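You operate a simulated robot arm through the tools that you are given. There is no shell and no other tool. Be economical: measure what you need, move in short steps, check, and stop when the job is done.

The job below is to be done with a simulated robot arm. You get a single attempt, and the scene is never put back.

TASK
Pour a glass of water to about its line and close the carafe.
Fine: the carafe goes back where it stood.

Only the result counts: the job must be done as asked and must still hold three seconds after the hand-in. Knocking over, shifting, dropping, spilling or breaking anything else fails it.

THE ROBOT
A 7-joint arm with a two-finger parallel gripper, fixed in place. Base frame: the origin is at the foot of the arm, x ahead of it, y to its left, z up. Lengths are in m, angles in degrees, forces in N, time in s.
With the tool pointing down near the work surface it reaches from about 0.3 to 0.7 m from the base axis. Its first joint turns from -66.0 to 66.0 degrees. Payload 1.57 kg.
Tool frame: the origin (TCP) lies between the finger pads and is the grasp point; the fingertips stand 0.03 m ahead of it; z points along the fingers, y is the line along which they close. The gripper opens to 0.11 m. The fingers are 0.024 m wide and 0.012 m thick; the gripper's body (0.048 by 0.112 m) begins 0.078 m behind the TCP.
Orientation is told as [roll, pitch, yaw] about the base's x, y, z axes, in that order, counted from this pose: with the fingers straight down and closing along the base's y, the tool's x points along the base's -x, its y along +y and its z along -z.

THE INTERFACE
- The arm moves only by the tool apply_moves. Its arguments are lists of equal length, an entry for each row: "jaw": the finger opening in m, from 0 to 0.11; "translation": the shift along the tool's x, y, z in m, a list of three; "delta_rot": the turn, a rotation vector about the tool's x, y, z in degrees, a list of three. In form: {"jaw": [jaw, ...], "translation": [[x, y, z], ...], "delta_rot": [[rx, ry, rz], ...]}. A call has 1 to 20 rows; each row shifts and turns the commanded pose from where the row before left it, along the tool's axes as they then stand. Rows are played at 5 a second. More than 0.05 m and 8.6 degrees between two rows, or a gripper value outside its range, and nothing of the call is played. A pose out of reach is approached as far as the arm can. The call stops where the force on the tool passes 40 N (or 10 N more than at its start, if that is more) or the arm is blocked; 0.2 s more then pass. The fingers move at their own pace (about 0.108 m/s each) and stop on an object; they squeeze with about 30 N. The grip force told is the motor's: it shows also when the fingers shut on nothing. Time passes only in rows, and 0.2 s behind the last, so rows that do not move let the fingers close. The reply holds the time, the measured pose of the TCP, the force on the tool along the base axes, the opening and the grip force, in the units named above and with some noise.
- Cameras (640 x 400 px; columns grow to the right, rows downward): "scene" is fixed at [0.173, -0.3971, 1.423]; the picture's right is [0.77, -0.63, 0.00], its down [-0.33, -0.40, -0.86] and it looks along [0.54, 0.66, -0.52] (base axes); focal length 310 px, centre (320, 200). "wrist" rides on the gripper at [-0.036, 0, -0.08] in the tool frame; the picture's right is [0.00, -1.00, 0.00], its down [0.97, 0.00, -0.24] and it looks along [0.24, 0.00, 0.97] (tool axes); focal length 218 px, centre (320, 200). There is no depth. A picture from a camera that has moved, and an enlarged one, comes with that camera's place and axes in the base frame and with its lens. The place of the scene camera against the robot may be out by one fixed shift of up to 0.018 m in any direction.
- capture(camera): a new picture of that camera. The clock stands still meanwhile.
- inspect(camera, box): a new picture of the part [left, top, right, bottom] of that camera's present view, enlarged. The clock stands still meanwhile.
- finish_job(): hands the job in; it is judged then, once.

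Work in short steps. Places have to be worked out from the pictures, the camera data and where the tool is seen: move nearer, look again, correct. Check each grasp and each placing, and mend what went wrong. You have 120 turns and 64 pictures in all, those below and enlarged ones among them. Open the gripper and draw the arm clear of the work before you hand the job in, unless the task says otherwise; then end with one line.

The tools are called after "Request:" as a command line: name --argument value ..., lists and objects as JSON in quotes. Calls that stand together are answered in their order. apply_moves: Moves the arm, as the interface text tells. Its arguments: {"type":"object","properties":{"jaw":{"type":"array"},"translation":{"type":"array"},"delta_rot":{"type":"array"}},"required":["jaw","translation","delta_rot"]} The other tools are called the same way: capture (camera) takes a picture; inspect (camera, box) takes an enlarged picture of a part of a camera's view; finish_job () hands the job in.

At the start:

```text
time_s: 0.0
position: [0.3883, -0.0046, 1.2172]
tool_rot: [0.0, 0.0, 0.0]
contact_force: [0.8, 0.2, 0.3]
width: 0.1098
finger_force: 0.1
```

scene: 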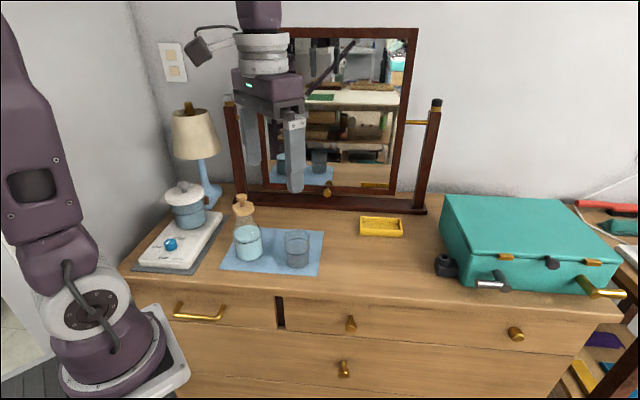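
wrist: 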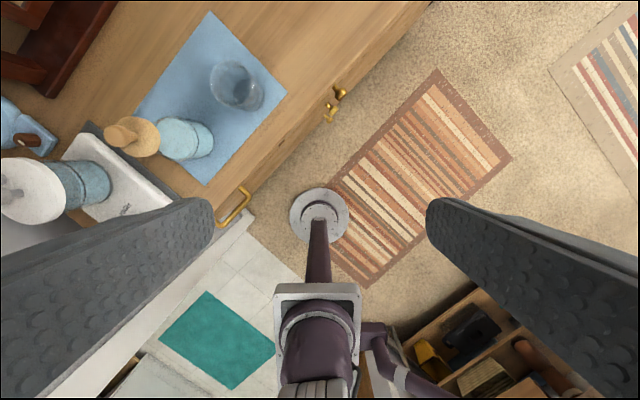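

The carafe (with a stopper) and the glass stand on a blue mat. I enlarge both views to see them in detail.

Request:
inspect --camera "scene" --box '[200, 180, 350, 280]'

Request:
inspect --camera "wrist" --box '[80, 0, 320, 200]'

```text
4.00 times, centred on (275, 230) of scene
camera zoom: at [0.173, -0.3971, 1.423], right [0.77, -0.63, 0.0], down [-0.33, -0.4, -0.86], along [0.54, 0.66, -0.52], focal length 1239 px, centre (500, 80)
```

zoom: 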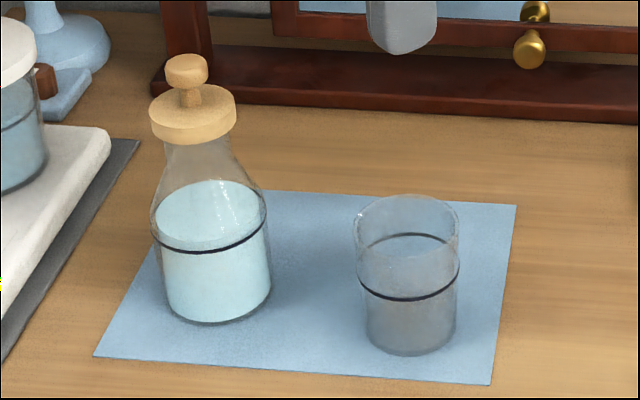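

```text
2.00 times, centred on (200, 100) of wrist
camera zoom: at [0.4234, -0.0047, 1.2988], right [0.0, -1.0, 0.0], down [-0.97, 0.0, 0.24], along [-0.24, 0.0, -0.97], focal length 436 px, centre (560, 400)
```

zoom: 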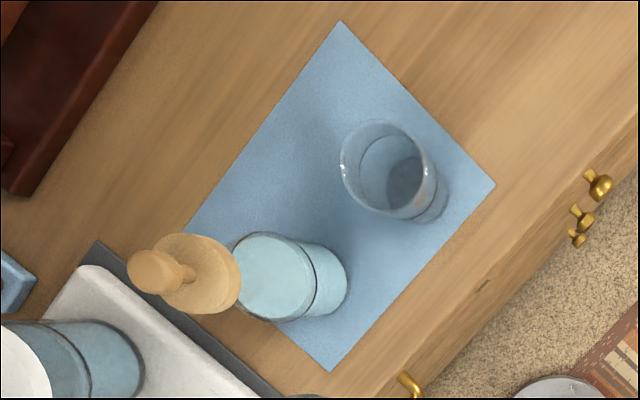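

Rough places: carafe near (0.44, 0.25), glass near (0.52, 0.14). I move the wrist camera over them for a second view to triangulate.

Request:
apply_moves --jaw '[0.11, 0.11, 0.11, 0.11, 0.11, 0.11]' --translation '[[-0.02, 0.035, 0], [-0.02, 0.035, 0], [-0.02, 0.035, 0], [-0.02, 0.035, 0], [-0.02, 0.035, 0], [0, 0, 0]]' --delta_rot '[[0, 0, 0], [0, 0, 0], [0, 0, 0], [0, 0, 0], [0, 0, 0], [0, 0, 0]]'

Request:
capture --camera "wrist"

```text
time_s: 1.4
position: [0.4841, 0.169, 1.2159]
tool_rot: [0.1, 0.0, 0.1]
contact_force: [0.8, 0.5, -0.1]
width: 0.1098
finger_force: 0.0
```

```text
59 pictures are left
camera wrist: at [0.5207, 0.1689, 1.2967], right [0.0, -1.0, 0.0], down [-0.97, 0.0, 0.24], along [-0.24, 0.0, -0.97], focal length 218 px, centre (320, 200)
```

wrist: 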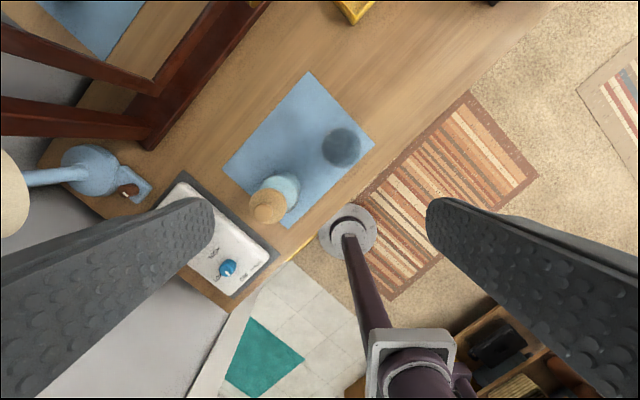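

Request:
inspect --camera "wrist" --box '[220, 100, 380, 200]'

```text
4.00 times, centred on (300, 150) of wrist
camera zoom: at [0.5207, 0.1689, 1.2967], right [0.0, -1.0, 0.0], down [-0.97, 0.0, 0.24], along [-0.24, 0.0, -0.97], focal length 873 px, centre (400, 400)
```

zoom: 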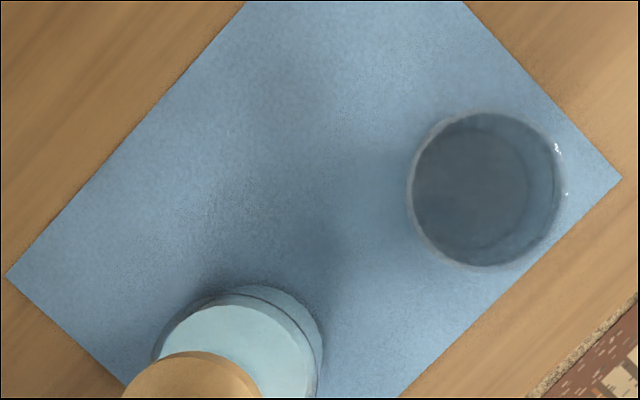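

Request:
inspect --camera "wrist" --box '[200, 150, 360, 250]'

```text
4.00 times, centred on (280, 200) of wrist
camera zoom: at [0.5207, 0.1689, 1.2967], right [0.0, -1.0, 0.0], down [-0.97, 0.0, 0.24], along [-0.24, 0.0, -0.97], focal length 873 px, centre (480, 200)
```

zoom: 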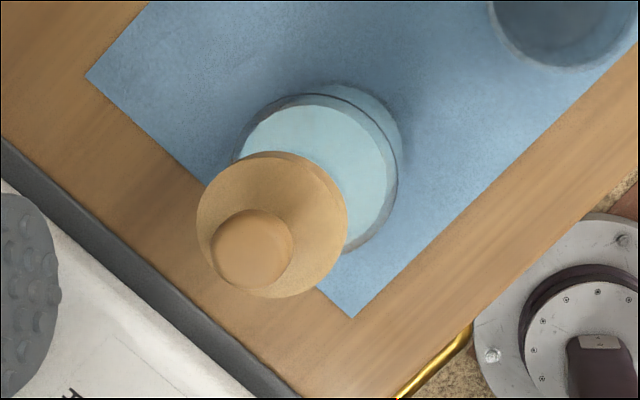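

Triangulated: carafe axis ≈ (0.432, 0.248), knob top z≈1.009, cap top z≈0.977, glass axis ≈ (0.520, 0.134). I go above the stopper knob first.

Request:
apply_moves --jaw '[0.08, 0.06, 0.06, 0.06, 0.06]' --translation '[[0.017, 0.026, 0.03], [0.017, 0.026, 0.03], [0.018, 0.027, 0.03], [0, 0, 0.036], [0, 0, 0]]' --delta_rot '[[0, 0, 0], [0, 0, 0], [0, 0, 0], [0, 0, 0], [0, 0, 0]]'

Request:
capture --camera "wrist"

Request:
inspect --camera "scene" --box '[200, 140, 320, 220]'

```text
time_s: 2.6
position: [0.4357, 0.2485, 1.0925]
tool_rot: [0.0, 0.0, 0.0]
contact_force: [-0.2, -0.1, 0.4]
width: 0.0599
finger_force: 0.0
```

```text
56 pictures are left
camera wrist: at [0.4719, 0.2482, 1.1722], right [0.0, -1.0, 0.0], down [-0.97, 0.0, 0.24], along [-0.24, 0.0, -0.97], focal length 218 px, centre (320, 200)
```

wrist: 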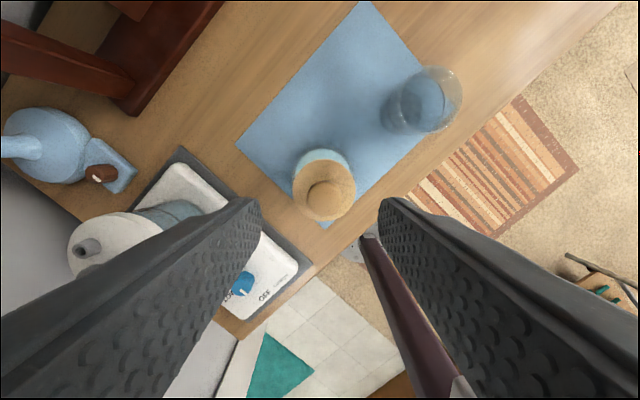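

```text
5.00 times, centred on (260, 180) of scene
camera zoom: at [0.173, -0.3971, 1.423], right [0.77, -0.63, 0.0], down [-0.33, -0.4, -0.86], along [0.54, 0.66, -0.52], focal length 1548 px, centre (620, 300)
```

zoom: 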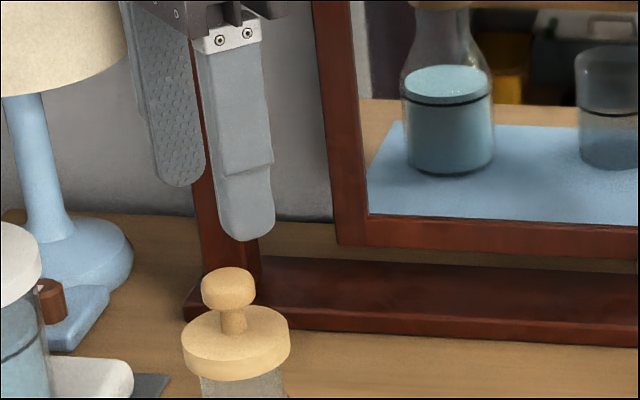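

Request:
inspect --camera "wrist" --box '[272, 140, 368, 230]'

```text
4.44 times, centred on (320, 185) of wrist
camera zoom: at [0.4719, 0.2482, 1.1722], right [0.0, -1.0, 0.0], down [-0.97, 0.0, 0.24], along [-0.24, 0.0, -0.97], focal length 970 px, centre (320, 267)
```

zoom: 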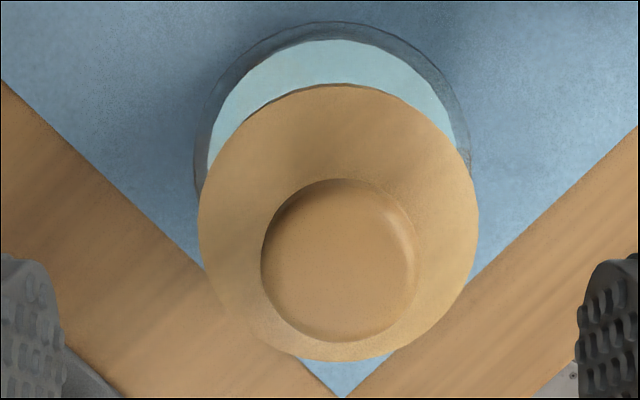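

Knob axis refined to (0.433, 0.2447). I descend so the fingertips end just above the cap, z_TCP≈1.012.

Request:
apply_moves --jaw '[0.06, 0.06, 0.06, 0.06]' --translation '[[0.0027, -0.0038, 0.03], [0, 0, 0.03], [0, 0, 0.019], [0, 0, 0]]' --delta_rot '[[0, 0, 0], [0, 0, 0], [0, 0, 0], [0, 0, 0]]'

Request:
inspect --camera "scene" --box '[200, 160, 296, 220]'

```text
time_s: 3.6
position: [0.4314, 0.2457, 1.0132]
tool_rot: [-0.1, 0.0, 0.0]
contact_force: [-0.4, -0.1, 0.8]
width: 0.0601
finger_force: 0.0
```

```text
6.67 times, centred on (248, 190) of scene
camera zoom: at [0.173, -0.3971, 1.423], right [0.77, -0.63, 0.0], down [-0.33, -0.4, -0.86], along [0.54, 0.66, -0.52], focal length 2064 px, centre (800, 267)
```

zoom: 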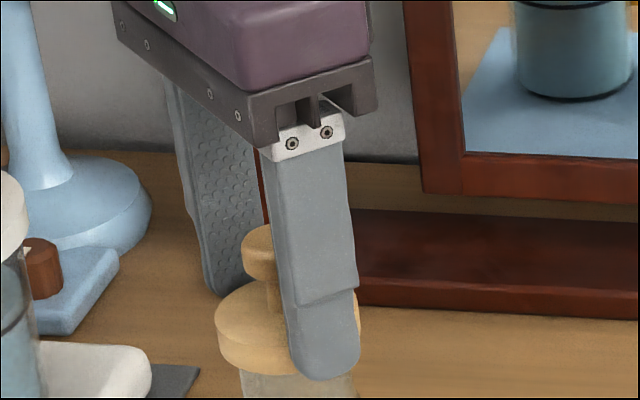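

Positioned around the knob. I close and let the fingers settle.

Request:
apply_moves --jaw '[0.03, 0.0, 0.0, 0.0]' --translation '[[0, 0, 0], [0, 0, 0], [0, 0, 0], [0, 0, 0]]' --delta_rot '[[0, 0, 0], [0, 0, 0], [0, 0, 0], [0, 0, 0]]'

Request:
inspect --camera "scene" --box '[200, 160, 296, 220]'

```text
time_s: 4.6
position: [0.4325, 0.2461, 1.0144]
tool_rot: [0.0, 0.0, 0.0]
contact_force: [-0.6, 0.8, 0.0]
width: 0.0508
finger_force: 30.1
```

```text
6.67 times, centred on (248, 190) of scene
camera zoom: at [0.173, -0.397, 1.423], right [0.77, -0.63, 0.0], down [-0.33, -0.4, -0.86], along [0.54, 0.66, -0.52], focal length 2064 px, centre (800, 267)
```

zoom: 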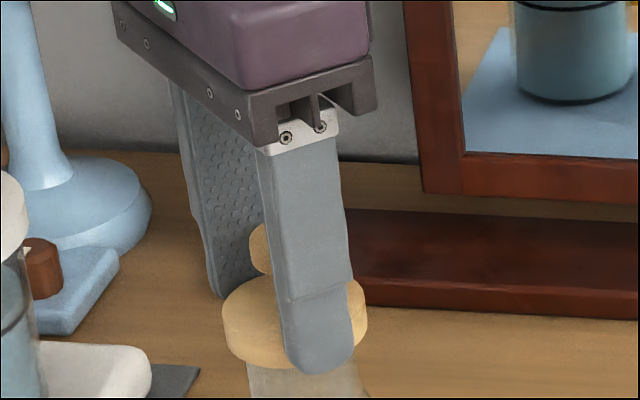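

The jaw stopped at 0.051: it holds the cap's rim, not the knob — the cap sits a little higher than I estimated. I'll take a deeper grip on the cap: reopen, lower 8 mm, close.

Request:
apply_moves --jaw '[0.064, 0.064, 0.064, 0.0, 0.0, 0.0]' --translation '[[0, 0, 0], [0, 0, 0], [0, 0, 0.008], [0, 0, 0], [0, 0, 0], [0, 0, 0]]' --delta_rot '[[0, 0, 0], [0, 0, 0], [0, 0, 0], [0, 0, 0], [0, 0, 0], [0, 0, 0]]'

Request:
inspect --camera "scene" --box '[200, 160, 296, 220]'

```text
time_s: 6.0
position: [0.4328, 0.2464, 1.0061]
tool_rot: [0.0, 0.0, 0.0]
contact_force: [-0.1, 1.2, 4.1]
width: 0.0506
finger_force: 29.7
```

```text
6.67 times, centred on (248, 190) of scene
camera zoom: at [0.1729, -0.397, 1.423], right [0.77, -0.63, 0.0], down [-0.33, -0.4, -0.86], along [0.54, 0.66, -0.52], focal length 2064 px, centre (800, 267)
```

zoom: 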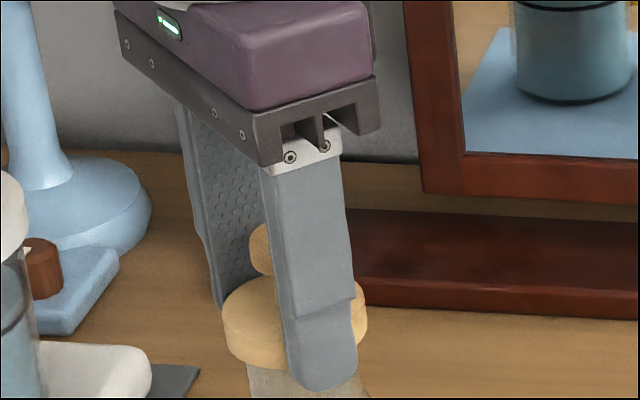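

Good grip around the cap's full height. I lift gently and check that the carafe stays.

Request:
apply_moves --jaw '[0, 0, 0, 0]' --translation '[[0, 0, -0.004], [0, 0, -0.008], [0, 0, -0.012], [0, 0, -0.016]]' --delta_rot '[[0, 0, 0], [0, 0, 0], [0, 0, 0], [0, 0, 0]]'

Request:
inspect --camera "scene" --box '[200, 160, 344, 280]'

```text
time_s: 7.0
position: [0.4339, 0.246, 1.0458]
tool_rot: [0.0, 0.0, 0.0]
contact_force: [-0.1, 0.9, -0.5]
width: 0.0506
finger_force: 30.0
```

```text
3.33 times, centred on (272, 220) of scene
camera zoom: at [0.173, -0.3971, 1.423], right [0.77, -0.63, 0.0], down [-0.33, -0.4, -0.86], along [0.54, 0.66, -0.52], focal length 1032 px, centre (480, 133)
```

zoom: 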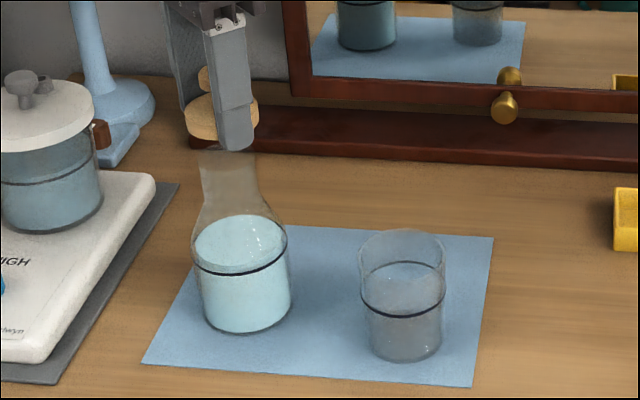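

The stopper is out and the carafe stayed. I raise it and carry it to a free spot on the back of the mat, about (0.55, 0.25).

Request:
apply_moves --jaw '[0, 0, 0, 0, 0, 0]' --translation '[[0, 0, -0.03], [0, 0, -0.025], [-0.038, 0.001, 0], [-0.039, 0.001, 0], [-0.039, 0.002, 0], [0, 0, 0]]' --delta_rot '[[0, 0, 0], [0, 0, 0], [0, 0, 0], [0, 0, 0], [0, 0, 0], [0, 0, 0]]'

Request:
inspect --camera "scene" --box '[210, 130, 354, 250]'

Request:
capture --camera "wrist"

```text
time_s: 8.4
position: [0.5477, 0.2495, 1.1015]
tool_rot: [0.0, 0.0, 0.0]
contact_force: [0.6, -0.5, -0.1]
width: 0.0506
finger_force: 30.2
```

```text
3.33 times, centred on (282, 190) of scene
camera zoom: at [0.173, -0.3971, 1.423], right [0.77, -0.63, 0.0], down [-0.33, -0.4, -0.86], along [0.54, 0.66, -0.52], focal length 1032 px, centre (447, 233)
```

zoom: 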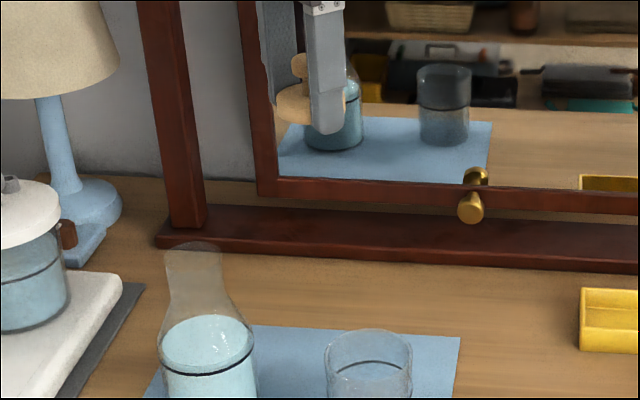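

```text
48 pictures are left
camera wrist: at [0.5842, 0.2489, 1.1818], right [0.0, -1.0, 0.0], down [-0.97, 0.0, 0.24], along [-0.24, 0.0, -0.97], focal length 218 px, centre (320, 200)
```

wrist: 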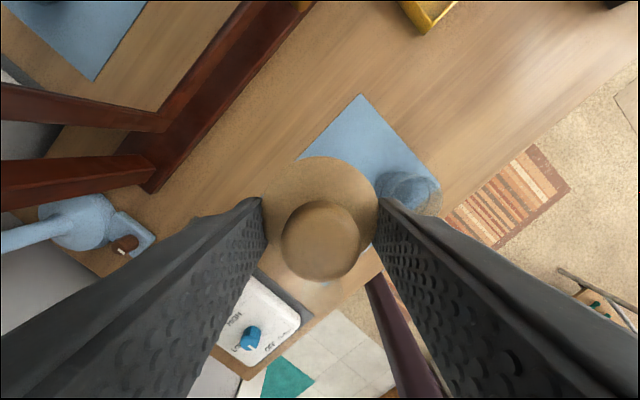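

The stopper is a flat-bottomed cap without a long plug. I lower it to just above the mat.

Request:
apply_moves --jaw '[0, 0, 0, 0, 0, 0, 0]' --translation '[[0, 0, 0.04], [0, 0, 0.04], [0, 0, 0.04], [0, 0, 0.04], [0, 0, 0.03], [0, 0, 0.014], [0, 0, 0]]' --delta_rot '[[0, 0, 0], [0, 0, 0], [0, 0, 0], [0, 0, 0], [0, 0, 0], [0, 0, 0], [0, 0, 0]]'

Request:
inspect --camera "scene" --box '[220, 180, 340, 280]'

```text
time_s: 10.0
position: [0.5474, 0.2495, 0.8947]
tool_rot: [0.1, 0.1, -0.1]
contact_force: [-0.3, -0.6, -1.2]
width: 0.0506
finger_force: 30.3
```

```text
4.00 times, centred on (280, 230) of scene
camera zoom: at [0.173, -0.3971, 1.423], right [0.77, -0.63, 0.0], down [-0.33, -0.4, -0.86], along [0.54, 0.66, -0.52], focal length 1239 px, centre (480, 80)
```

zoom: 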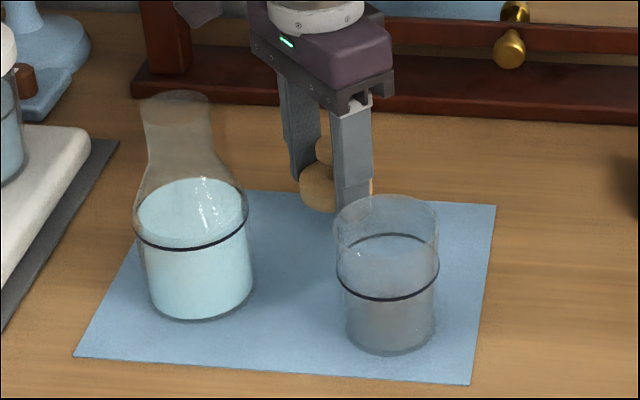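

Still free of contact. I lower in small steps and watch the force.

Request:
apply_moves --jaw '[0, 0, 0, 0, 0]' --translation '[[0, 0, 0.003], [0, 0, 0.003], [0, 0, 0.003], [0, 0, 0.002], [0, 0, 0]]' --delta_rot '[[0, 0, 0], [0, 0, 0], [0, 0, 0], [0, 0, 0], [0, 0, 0]]'

```text
time_s: 11.2
position: [0.5457, 0.2488, 0.886]
tool_rot: [0.0, 0.0, 0.0]
contact_force: [0.1, -0.9, 0.5]
width: 0.0507
finger_force: 29.3
```

Request:
apply_moves --jaw '[0, 0, 0]' --translation '[[0, 0, 0.003], [0, 0, 0.002], [0, 0, 0]]' --delta_rot '[[0, 0, 0], [0, 0, 0], [0, 0, 0]]'

Request:
inspect --camera "scene" --box '[260, 190, 332, 250]'

```text
time_s: 12.0
position: [0.5469, 0.249, 0.8808]
tool_rot: [0.0, 0.0, 0.0]
contact_force: [0.3, 0.3, 0.5]
width: 0.0505
finger_force: 30.4
```

```text
6.67 times, centred on (296, 220) of scene
camera zoom: at [0.173, -0.3971, 1.423], right [0.77, -0.63, 0.0], down [-0.33, -0.4, -0.86], along [0.54, 0.66, -0.52], focal length 2064 px, centre (480, 67)
```

zoom: 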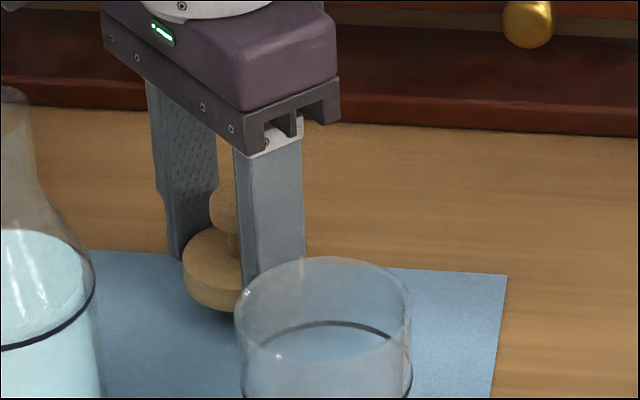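

Close to the mat, no contact yet. I continue down in 2 mm steps.

Request:
apply_moves --jaw '[0, 0, 0]' --translation '[[0, 0, 0.002], [0, 0, 0.002], [0, 0, 0]]' --delta_rot '[[0, 0, 0], [0, 0, 0], [0, 0, 0]]'

```text
time_s: 12.8
position: [0.5476, 0.2489, 0.8772]
tool_rot: [0.0, -0.1, 0.0]
contact_force: [0.5, 0.5, -0.4]
width: 0.0507
finger_force: 30.3
```

Request:
apply_moves --jaw '[0, 0, 0]' --translation '[[0, 0, 0.002], [0, 0, 0.001], [0, 0, 0]]' --delta_rot '[[0, 0, 0], [0, 0, 0], [0, 0, 0]]'

Request:
inspect --camera "scene" --box '[260, 200, 320, 240]'

```text
time_s: 13.6
position: [0.5484, 0.2497, 0.8737]
tool_rot: [0.0, 0.0, 0.1]
contact_force: [-0.2, -0.1, -0.2]
width: 0.0505
finger_force: 30.2
```

```text
10.00 times, centred on (290, 220) of scene
camera zoom: at [0.173, -0.3971, 1.423], right [0.77, -0.63, 0.0], down [-0.33, -0.4, -0.86], along [0.54, 0.66, -0.52], focal length 3096 px, centre (620, 0)
```

zoom: 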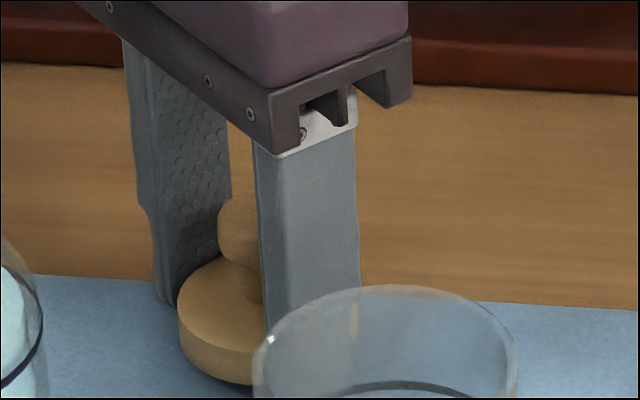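

Request:
apply_moves --jaw '[0, 0, 0]' --translation '[[0, 0, 0.001], [0, 0, 0.001], [0, 0, 0]]' --delta_rot '[[0, 0, 0], [0, 0, 0], [0, 0, 0]]'

```text
time_s: 14.4
position: [0.5472, 0.2514, 0.8725]
tool_rot: [0.1, 0.0, -0.1]
contact_force: [0.3, 0.1, -0.9]
width: 0.0509
finger_force: 30.1
```

The stopper is at the mat to within about a millimetre. I open modestly and rise.

Request:
apply_moves --jaw '[0.06, 0.072, 0.072, 0.072, 0.072, 0.072, 0.072]' --translation '[[0, 0, 0], [0, 0, 0], [0, 0, -0.03], [0, 0, -0.045], [0, 0, -0.05], [0, 0, -0.05], [0, 0, -0.05]]' --delta_rot '[[0, 0, 0], [0, 0, 0], [0, 0, 0], [0, 0, 0], [0, 0, 0], [0, 0, 0], [0, 0, 0]]'

Request:
inspect --camera "scene" --box '[220, 180, 340, 280]'

Request:
capture --camera "wrist"

```text
time_s: 16.0
position: [0.5499, 0.248, 1.0998]
tool_rot: [-0.1, 0.1, 0.0]
contact_force: [-0.7, -0.1, -0.6]
width: 0.0722
finger_force: 0.1
```

```text
4.00 times, centred on (280, 230) of scene
camera zoom: at [0.173, -0.3971, 1.423], right [0.77, -0.63, 0.0], down [-0.33, -0.4, -0.86], along [0.54, 0.66, -0.52], focal length 1239 px, centre (480, 80)
```

zoom: 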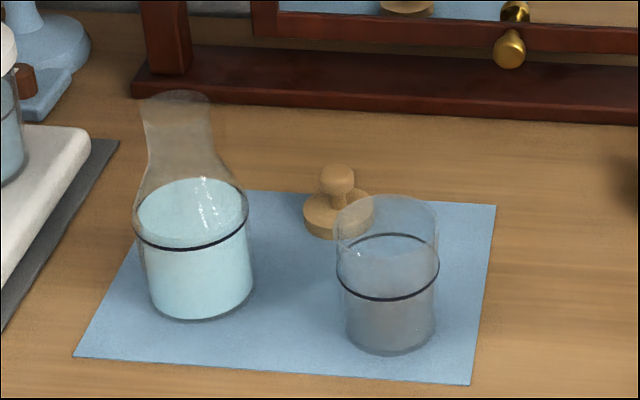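

```text
43 pictures are left
camera wrist: at [0.5877, 0.2479, 1.1788], right [0.0, -1.0, 0.0], down [-0.97, 0.0, 0.24], along [-0.24, 0.0, -0.97], focal length 218 px, centre (320, 200)
```

wrist: 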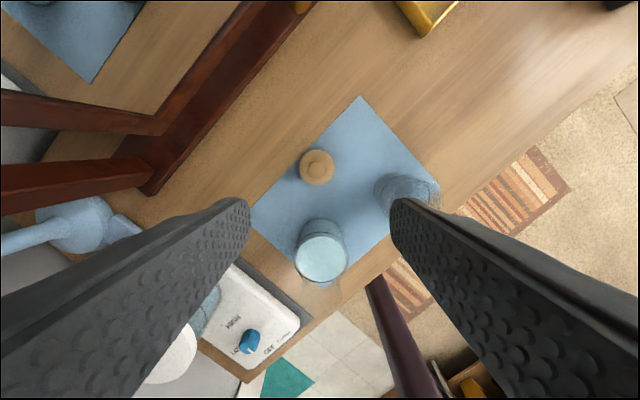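

The stopper stands safely. Next I move above the carafe, open fully, yaw toward bearing 30° and tip the tool to 20° below horizontal, so the body can be gripped from the side.

Request:
apply_moves --jaw '[0.11, 0.11, 0.11, 0.11, 0.11, 0.11, 0.11, 0.11, 0.11, 0.11, 0.11, 0.11, 0.11, 0.11, 0.11, 0.11, 0.11]' --translation '[[0.039, -0.001, -0.01], [0.039, -0.001, -0.01], [0.039, 0, -0.01], [0, 0, 0], [0, 0, 0], [0, 0, 0], [0, 0, 0], [0, 0, 0], [0, 0, 0], [0, 0, 0], [0, 0, 0], [0, 0, 0], [0, 0, 0], [0, 0, 0], [0, 0, 0], [0, 0, 0], [0, 0, 0]]' --delta_rot '[[0, 0, 0], [0, 0, 0], [0, 0, 0], [0, 0, -7.5], [0, 0, -7.5], [0, 0, -7.5], [0, 0, -7.5], [0, -7.8, 0], [0, -7.8, 0], [0, -7.8, 0], [0, -7.8, 0], [0, -7.8, 0], [0, -7.8, 0], [0, -7.8, 0], [0, -7.8, 0], [0, -7.6, 0], [0, 0, 0]]'

Request:
capture --camera "scene"

Request:
capture --camera "wrist"

```text
time_s: 19.6
position: [0.4517, 0.2335, 1.1298]
tool_rot: [-12.3, -53.1, 33.4]
contact_force: [-0.7, 0.0, -0.4]
width: 0.11
finger_force: 0.1
out of reach, approached as far as the arm can: row 12, 13, 14, 15
```

```text
42 pictures are left
```

scene: 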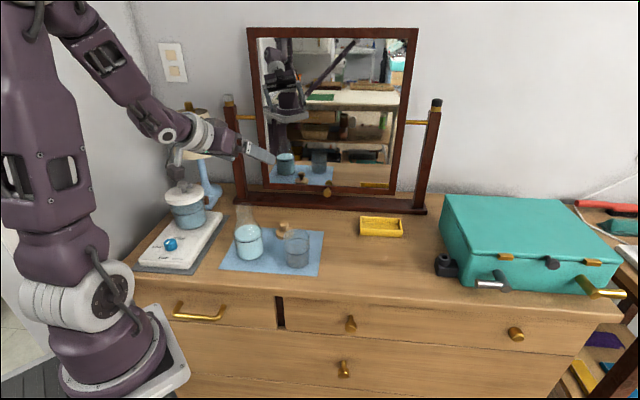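

```text
41 pictures are left
camera wrist: at [0.4095, 0.2263, 1.2052], right [0.4, -0.91, 0.13], down [-0.67, -0.38, -0.64], along [0.63, 0.17, -0.76], focal length 218 px, centre (320, 200)
```

wrist: 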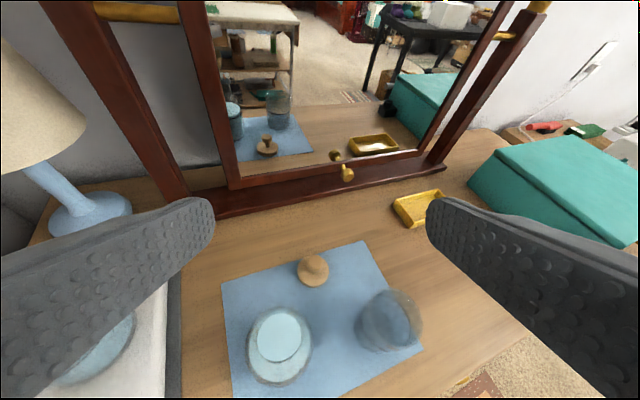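

The arm is apparently not at the commanded tilt. I wait a moment and read the pose again.

Request:
apply_moves --jaw '[0.11, 0.11, 0.11]' --translation '[[0, 0, 0], [0, 0, 0], [0, 0, 0]]' --delta_rot '[[0, 0, 0], [0, 0, 0], [0, 0, 0]]'

```text
time_s: 20.4
position: [0.4527, 0.2352, 1.1297]
tool_rot: [-12.2, -53.1, 33.3]
contact_force: [1.0, -0.7, 0.4]
width: 0.1103
finger_force: 0.1
```

The tilt is limited up here, probably because the elbow is folded. I descend a bit (still well above the carafe) to see whether the commanded 70° tilt becomes reachable.

Request:
apply_moves --jaw '[0.11, 0.11, 0.11, 0.11]' --translation '[[0.0235, 0, 0.0085], [0.0235, 0, 0.0085], [0.0235, 0, 0.0085], [0, 0, 0]]' --delta_rot '[[0, 0, 0], [0, 0, 0], [0, 0, 0], [0, 0, 0]]'

```text
time_s: 21.4
position: [0.4505, 0.2346, 1.0665]
tool_rot: [-12.3, -52.9, 33.5]
contact_force: [-0.1, -0.2, 0.1]
width: 0.11
finger_force: 0.1
out of reach, approached as far as the arm can: row 2, 3
```

Request:
apply_moves --jaw '[0.11, 0.11, 0.11]' --translation '[[0, 0, 0], [0, 0, 0], [0, 0, 0]]' --delta_rot '[[0, -5, 0], [0, -5, 0], [0, 0, 0]]'

```text
time_s: 22.2
position: [0.4756, 0.2534, 1.077]
tool_rot: [-16.2, -62.7, 38.1]
contact_force: [-0.1, 0.9, 0.0]
width: 0.11
finger_force: 0.1
out of reach, approached as far as the arm can: row 1, 2
```

The limit is a wrist position too close to the base. A more tangential approach (bearing 60°, 35° down) keeps the wrist farther out; I rotate to that in place, still above the carafe.

Request:
apply_moves --jaw '[0.11, 0.11, 0.11, 0.11, 0.11, 0.11]' --translation '[[0, 0, 0], [0, 0, 0], [0, 0, 0], [0, 0, 0], [0, 0, 0], [0, 0, 0]]' --delta_rot '[[-6.98, 1.2, -2.49], [-6.98, 1.2, -2.49], [-6.98, 1.2, -2.49], [-6.98, 1.2, -2.49], [-6.98, 1.2, -2.49], [0, 0, 0]]'

```text
time_s: 23.6
position: [0.4635, 0.2723, 1.0623]
tool_rot: [0.1, -55.0, 60.1]
contact_force: [0.4, 0.8, -0.2]
width: 0.1102
finger_force: 0.0
out of reach, approached as far as the arm can: row 1, 2
```

Orientation is now exactly as wanted. I centre over the carafe axis (0.433, 0.246) and look.

Request:
apply_moves --jaw '[0.11, 0.11, 0.11]' --translation '[[0.0109, 0.0066, -0.0156], [0.0109, 0.0067, -0.0156], [0, 0, 0]]' --delta_rot '[[0, 0, 0], [0, 0, 0], [0, 0, 0]]'

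Request:
capture --camera "wrist"

Request:
capture --camera "scene"

```text
time_s: 24.4
position: [0.4323, 0.2467, 1.0628]
tool_rot: [0.0, -55.1, 60.0]
contact_force: [-0.5, 0.2, 0.3]
width: 0.1099
finger_force: 0.1
```

```text
40 pictures are left
camera wrist: at [0.4111, 0.2076, 1.1386], right [0.87, -0.5, 0.0], down [-0.38, -0.65, -0.66], along [0.33, 0.57, -0.75], focal length 218 px, centre (320, 200)
```

wrist: 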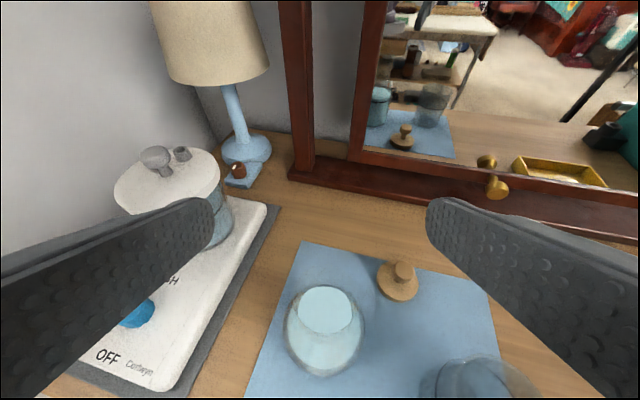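

```text
39 pictures are left
```

scene: 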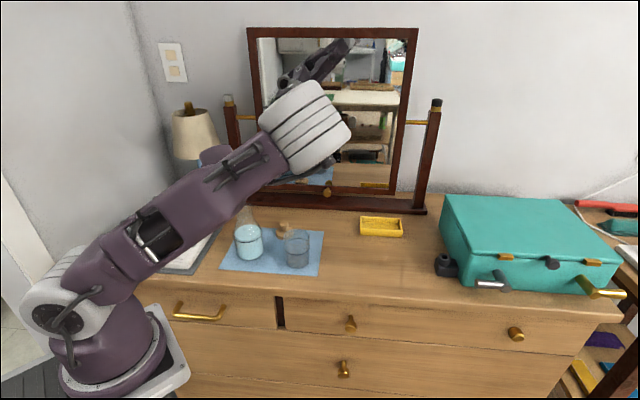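

The arm took on a different elbow posture. Before going lower I look closely at where its links are.

Request:
inspect --camera "scene" --box '[0, 80, 360, 400]'

```text
1.25 times, centred on (180, 240) of scene
camera zoom: at [0.173, -0.3971, 1.423], right [0.77, -0.63, 0.0], down [-0.33, -0.4, -0.86], along [0.54, 0.66, -0.52], focal length 387 px, centre (495, 150)
```

zoom: 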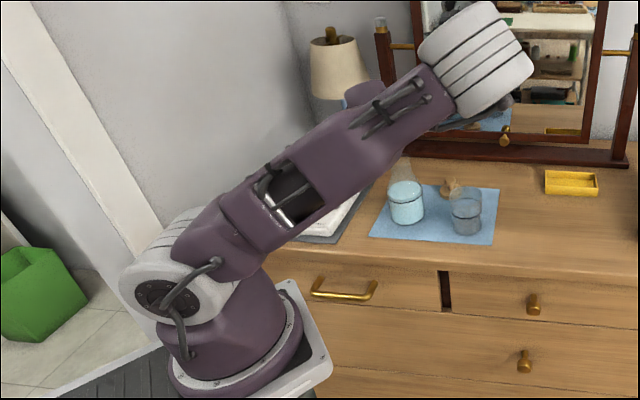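

The elbow is high (z≈1.3) and swung to the right, with all links above the work, so it's safe. Before gripping I dry-run the pour: shift to the pouring place at this height and roll about the horizontal tool axis.

Request:
apply_moves --jaw '[0.11, 0.11, 0.11, 0.11, 0.11, 0.11, 0.11, 0.11]' --translation '[[0.0156, -0.0157, -0.0223], [0.0157, -0.0158, -0.0224], [0, 0, 0], [0, 0, 0], [0, 0, 0], [0, 0, 0], [0, 0, 0], [0, 0, 0]]' --delta_rot '[[0, 0, 0], [0, 0, 0], [-4.589, 0, 6.553], [-4.589, 0, 6.553], [-4.589, 0, 6.553], [-4.589, 0, 6.553], [-4.589, 0, 6.553], [0, 0, 0]]'

```text
time_s: 26.2
position: [0.4451, 0.1855, 1.066]
tool_rot: [55.7, -39.1, 17.3]
contact_force: [0.1, -0.5, 0.1]
width: 0.1098
finger_force: 0.1
out of reach, approached as far as the arm can: row 1, 2
```

The 40° roll worked. The carafe could be held a little further out. I continue the dry roll to 96°.

Request:
apply_moves --jaw '[0.11, 0.11, 0.11, 0.11, 0.11, 0.11, 0.11, 0.11]' --translation '[[0, 0, 0], [0, 0, 0], [0, 0, 0], [0, 0, 0], [0, 0, 0], [0, 0, 0], [0, 0, 0], [0, 0, 0]]' --delta_rot '[[-4.589, 0, 6.553], [-4.589, 0, 6.553], [-4.589, 0, 6.553], [-4.589, 0, 6.553], [-4.589, 0, 6.553], [-4.589, 0, 6.553], [-4.589, 0, 6.553], [0, 0, 0]]'

Request:
capture --camera "scene"

```text
time_s: 28.0
position: [0.4445, 0.186, 1.0654]
tool_rot: [93.5, 4.9, 5.2]
contact_force: [-0.5, -0.9, -0.3]
width: 0.1102
finger_force: 0.0
```

```text
37 pictures are left
```

scene: 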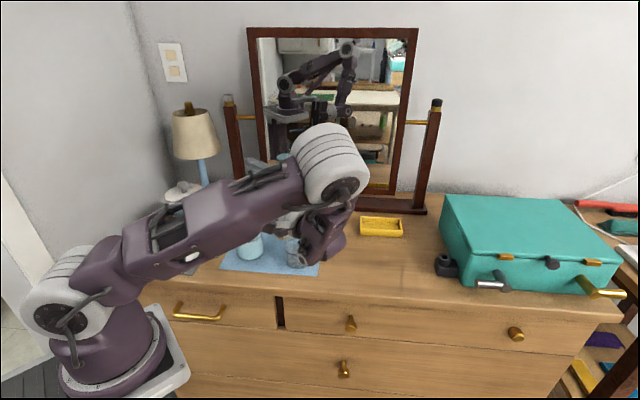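

The whole roll to 96° is feasible without jumps. I roll back and return over the carafe.

Request:
apply_moves --jaw '[0.11, 0.11, 0.11, 0.11, 0.11, 0.11, 0.11, 0.11, 0.11, 0.11, 0.11, 0.11, 0.11, 0.11, 0.11]' --translation '[[0, 0, 0], [0, 0, 0], [0, 0, 0], [0, 0, 0], [0, 0, 0], [0, 0, 0], [0, 0, 0], [0, 0, 0], [0, 0, 0], [0, 0, 0], [0, 0, 0], [0, 0, 0], [-0.0132, 0.02, 0.0189], [-0.0133, 0.02, 0.019], [0, 0, 0]]' --delta_rot '[[4.589, 0, -6.553], [4.589, 0, -6.553], [4.589, 0, -6.553], [4.589, 0, -6.553], [4.589, 0, -6.553], [4.589, 0, -6.553], [4.589, 0, -6.553], [4.589, 0, -6.553], [4.589, 0, -6.553], [4.589, 0, -6.553], [4.589, 0, -6.553], [4.589, 0, -6.553], [0, 0, 0], [0, 0, 0], [0, 0, 0]]'

Request:
inspect --camera "wrist" --box '[240, 230, 400, 400]'

```text
time_s: 31.2
position: [0.4385, 0.2455, 1.0626]
tool_rot: [-0.1, -55.1, 60.1]
contact_force: [0.0, 0.6, -0.2]
width: 0.11
finger_force: 0.0
out of reach, approached as far as the arm can: row 11
```

```text
2.35 times, centred on (320, 315) of wrist
camera zoom: at [0.417, 0.2063, 1.1373], right [0.87, -0.5, 0.0], down [-0.38, -0.65, -0.66], along [0.33, 0.57, -0.75], focal length 514 px, centre (320, -71)
```

zoom: 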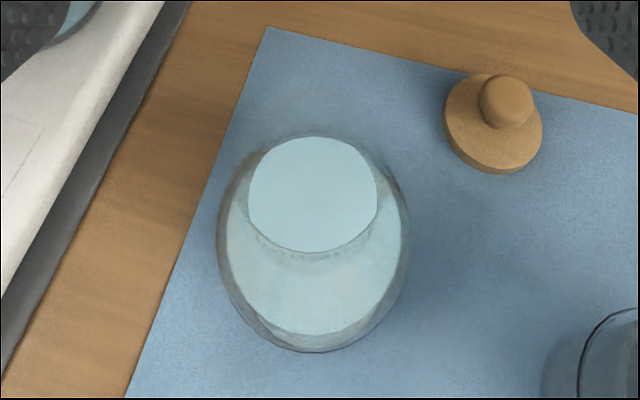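

The carafe lies centred between the fingers to within 2 mm. I descend vertically around it in two stages, watching forces.

Request:
apply_moves --jaw '[0.11, 0.11, 0.11, 0.11, 0.11]' --translation '[[0.0015, 0.0025, -0.0022], [0.0246, 0, 0.0172], [0.0246, 0, 0.0172], [0.0246, 0, 0.0172], [0, 0, 0]]' --delta_rot '[[0, 0, 0], [0, 0, 0], [0, 0, 0], [0, 0, 0], [0, 0, 0]]'

Request:
capture --camera "wrist"

Request:
capture --camera "scene"

```text
time_s: 32.4
position: [0.4367, 0.243, 0.9696]
tool_rot: [0.0, -55.1, 60.1]
contact_force: [0.0, 0.4, -0.2]
width: 0.1098
finger_force: 0.0
```

```text
35 pictures are left
camera wrist: at [0.4148, 0.204, 1.045], right [0.87, -0.5, 0.0], down [-0.38, -0.65, -0.66], along [0.33, 0.57, -0.75], focal length 218 px, centre (320, 200)
```

wrist: 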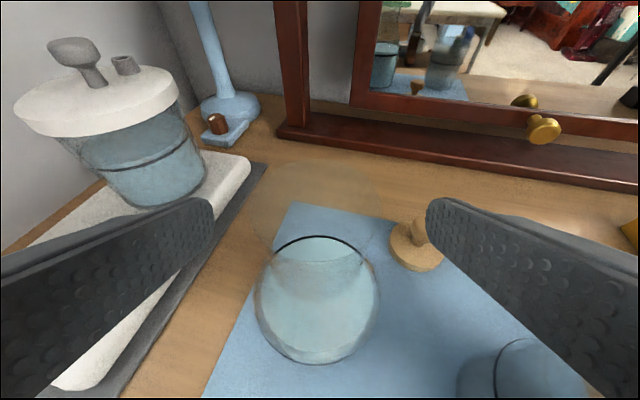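

```text
34 pictures are left
```

scene: 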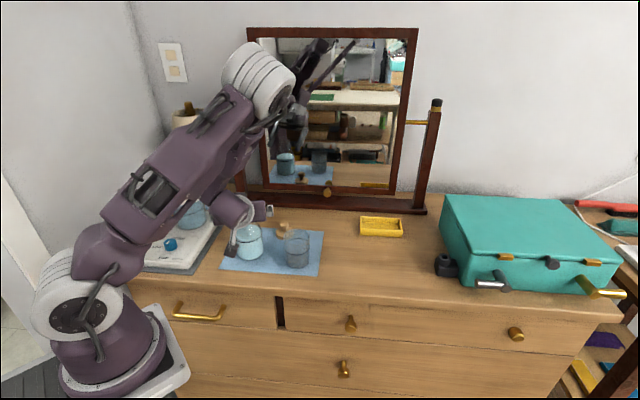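

Clear on all sides (about 2 cm between right finger and stopper). I descend the remaining 84 mm.

Request:
apply_moves --jaw '[0.11, 0.11, 0.11, 0.11, 0.11, 0.11]' --translation '[[0.0164, 0.001, 0.0115], [0.0164, 0.001, 0.0115], [0.0164, 0, 0.0115], [0.0123, 0, 0.0086], [0.0074, 0, 0.0051], [0, 0, 0]]' --delta_rot '[[0, 0, 0], [0, 0, 0], [0, 0, 0], [0, 0, 0], [0, 0, 0], [0, 0, 0]]'

Request:
capture --camera "wrist"

Request:
inspect --camera "scene" --box '[200, 180, 344, 280]'

```text
time_s: 33.8
position: [0.4356, 0.2467, 0.8855]
tool_rot: [-0.1, -55.2, 60.1]
contact_force: [0.1, 0.3, -0.9]
width: 0.11
finger_force: 0.1
```

```text
33 pictures are left
camera wrist: at [0.4133, 0.2063, 0.9612], right [0.87, -0.5, 0.0], down [-0.38, -0.65, -0.66], along [0.33, 0.57, -0.75], focal length 218 px, centre (320, 200)
```

wrist: 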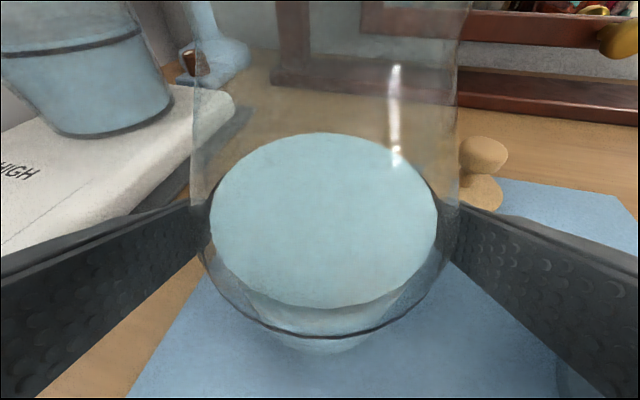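

```text
4.00 times, centred on (272, 230) of scene
camera zoom: at [0.173, -0.3971, 1.423], right [0.77, -0.63, 0.0], down [-0.33, -0.4, -0.86], along [0.54, 0.66, -0.52], focal length 1239 px, centre (512, 80)
```

zoom: 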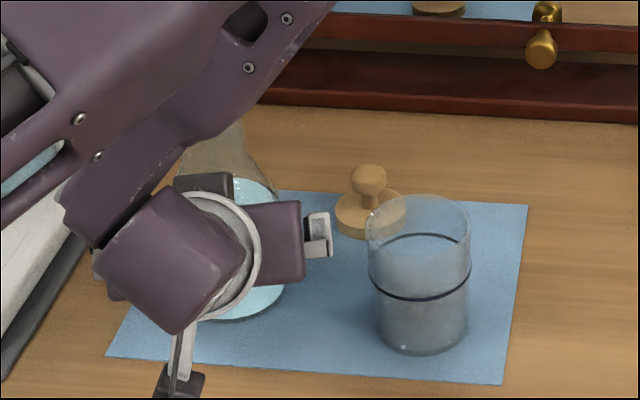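

In position around the body. I close the grip.

Request:
apply_moves --jaw '[0.09, 0.07, 0.0, 0.0, 0.0]' --translation '[[0, 0, 0], [0, 0, 0], [0, 0, 0], [0, 0, 0], [0, 0, 0]]' --delta_rot '[[0, 0, 0], [0, 0, 0], [0, 0, 0], [0, 0, 0], [0, 0, 0]]'

```text
time_s: 35.0
position: [0.4351, 0.2451, 0.8855]
tool_rot: [-0.1, -55.1, 60.0]
contact_force: [0.7, 0.9, 0.1]
width: 0.0762
finger_force: 29.6
```

Gripped at 0.076 m. I note this pose (0.4351, 0.2451, 0.8855) for the return and lift slowly.

Request:
apply_moves --jaw '[0, 0, 0, 0]' --translation '[[-0.0041, 0, -0.0029], [-0.0082, 0, -0.0057], [-0.0123, 0, -0.0086], [0, 0, 0]]' --delta_rot '[[0, 0, 0], [0, 0, 0], [0, 0, 0], [0, 0, 0]]'

Request:
capture --camera "wrist"

```text
time_s: 36.0
position: [0.4371, 0.2451, 0.9154]
tool_rot: [0.0, -55.1, 60.0]
contact_force: [0.6, 0.2, -4.8]
width: 0.0762
finger_force: 29.7
```

```text
31 pictures are left
camera wrist: at [0.4147, 0.2062, 0.9906], right [0.87, -0.5, 0.0], down [-0.38, -0.65, -0.66], along [0.33, 0.57, -0.75], focal length 218 px, centre (320, 200)
```

wrist: 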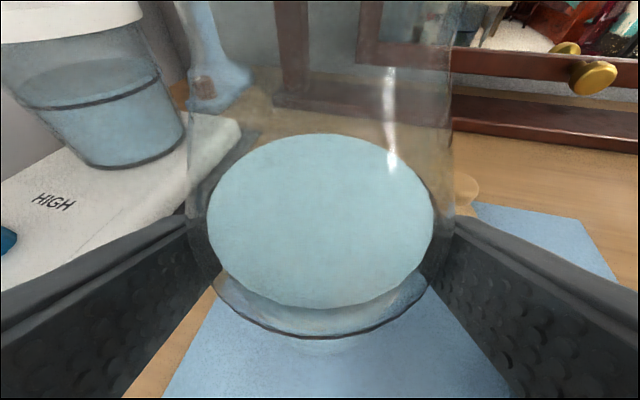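

Lifted cleanly (weight ≈4.8 N). I raise it further and tilt to 40° at a safe height, below the pouring angle.

Request:
apply_moves --jaw '[0, 0, 0, 0, 0, 0, 0, 0, 0]' --translation '[[-0.0314, 0, -0.022], [-0.0314, 0, -0.022], [-0.0314, 0, -0.022], [0, 0, 0], [0, 0, 0], [0, 0, 0], [0, 0, 0], [0, 0, 0], [0, 0, 0]]' --delta_rot '[[0, 0, 0], [0, 0, 0], [0, 0, 0], [-4.589, 0, 6.553], [-4.589, 0, 6.553], [-4.589, 0, 6.553], [-4.589, 0, 6.553], [0, 0, 0], [0, 0, 0]]'

Request:
capture --camera "wrist"

Request:
capture --camera "scene"

```text
time_s: 38.0
position: [0.4362, 0.2439, 1.0333]
tool_rot: [47.6, -44.1, 22.8]
contact_force: [-0.3, 0.1, -3.3]
width: 0.076
finger_force: 29.3
```

```text
30 pictures are left
camera wrist: at [0.449, 0.1847, 1.0964], right [0.73, -0.42, -0.53], down [-0.68, -0.48, -0.56], along [-0.02, 0.77, -0.64], focal length 218 px, centre (320, 200)
```

wrist: 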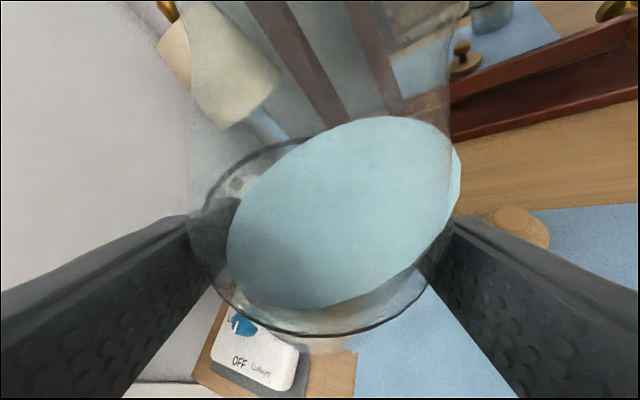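

```text
29 pictures are left
```

scene: 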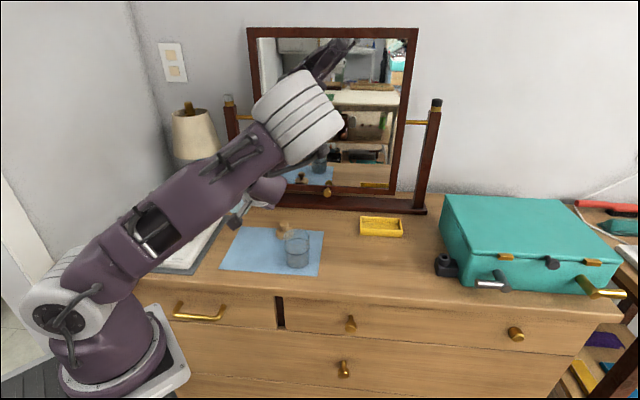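

Holding steady at 32°. I shift over toward the glass (lip still high above it) and tilt to 40°.

Request:
apply_moves --jaw '[0, 0, 0, 0, 0]' --translation '[[0.0118, -0.0188, -0.024], [0.0119, -0.0189, -0.024], [0, 0, 0], [0, 0, 0], [0, 0, 0]]' --delta_rot '[[0, 0, 0], [0, 0, 0], [-4.589, 0, 6.553], [0, 0, 0], [0, 0, 0]]'

Request:
capture --camera "wrist"

Request:
inspect --camera "scene" --box '[200, 160, 360, 280]'

```text
time_s: 39.2
position: [0.4433, 0.1786, 1.0203]
tool_rot: [55.6, -39.0, 17.5]
contact_force: [-0.3, 0.4, -4.5]
width: 0.076
finger_force: 29.8
```

```text
28 pictures are left
camera wrist: at [0.4627, 0.1163, 1.0783], right [0.66, -0.38, -0.64], down [-0.74, -0.44, -0.5], along [-0.09, 0.81, -0.58], focal length 218 px, centre (320, 200)
```

wrist: 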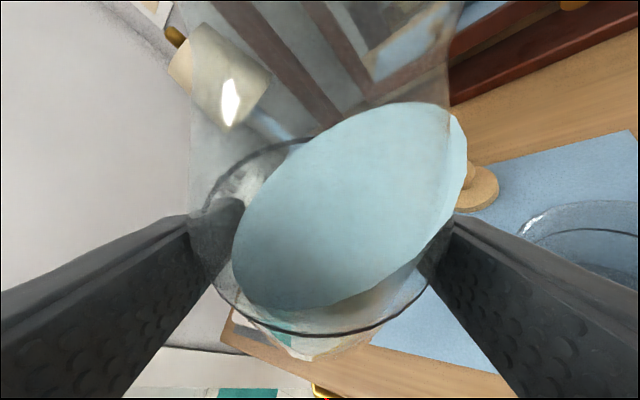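

```text
3.33 times, centred on (280, 220) of scene
camera zoom: at [0.1731, -0.3971, 1.423], right [0.77, -0.63, 0.0], down [-0.33, -0.4, -0.86], along [0.54, 0.66, -0.52], focal length 1032 px, centre (453, 133)
```

zoom: 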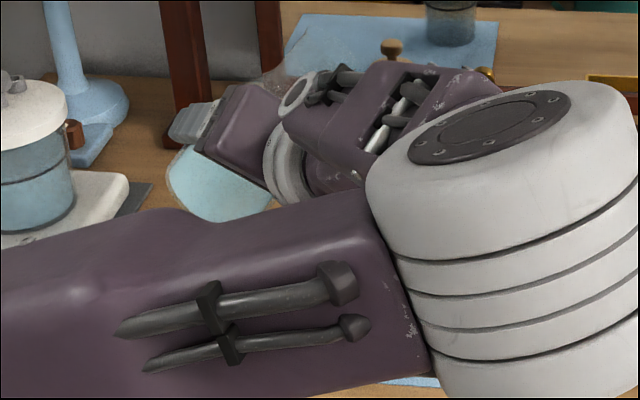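

Grip is fine and the glass shows at the right of the wrist view. I lower to bring the lip near pouring height, still at 40°.

Request:
apply_moves --jaw '[0, 0, 0, 0]' --translation '[[0.0232, -0.0207, 0.0162], [0.0232, -0.0207, 0.0163], [0, 0, 0], [0, 0, 0]]' --delta_rot '[[0, 0, 0], [0, 0, 0], [0, 0, 0], [0, 0, 0]]'

Request:
capture --camera "wrist"

```text
time_s: 40.2
position: [0.4373, 0.1831, 0.9496]
tool_rot: [55.7, -39.0, 17.4]
contact_force: [0.4, -0.3, -3.2]
width: 0.0759
finger_force: 30.0
```

```text
26 pictures are left
camera wrist: at [0.457, 0.1195, 1.0081], right [0.66, -0.38, -0.64], down [-0.74, -0.44, -0.5], along [-0.09, 0.81, -0.58], focal length 218 px, centre (320, 200)
```

wrist: 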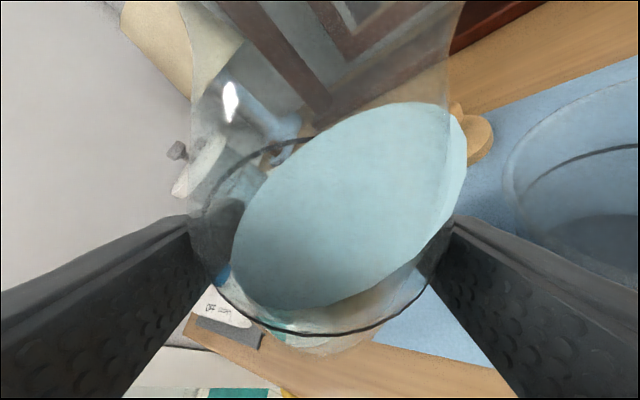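

The glass is clearly visible to the right, as calculated. I tilt to 48° with the lip kept about 1.4 cm left of the glass centre, z≈0.975.

Request:
apply_moves --jaw '[0, 0, 0]' --translation '[[0.0114, -0.0147, 0.0068], [0, 0, 0], [0, 0, 0]]' --delta_rot '[[-4.589, 0, 6.553], [0, 0, 0], [0, 0, 0]]'

Request:
capture --camera "wrist"

```text
time_s: 41.0
position: [0.4398, 0.1809, 0.9301]
tool_rot: [62.6, -33.3, 13.3]
contact_force: [-0.3, 0.1, -4.2]
width: 0.0761
finger_force: 29.9
```

```text
25 pictures are left
camera wrist: at [0.4662, 0.1137, 0.981], right [0.58, -0.33, -0.74], down [-0.8, -0.41, -0.44], along [-0.16, 0.85, -0.5], focal length 218 px, centre (320, 200)
```

wrist: 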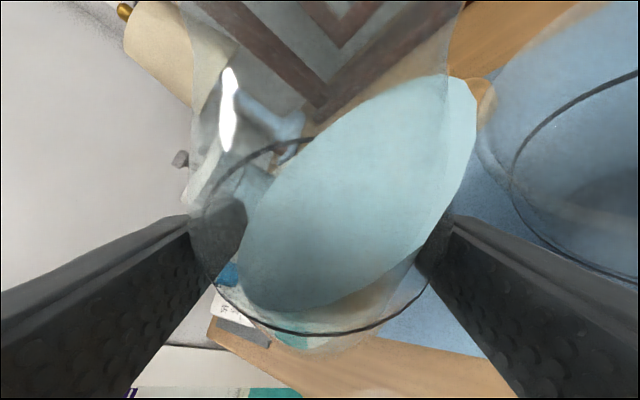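

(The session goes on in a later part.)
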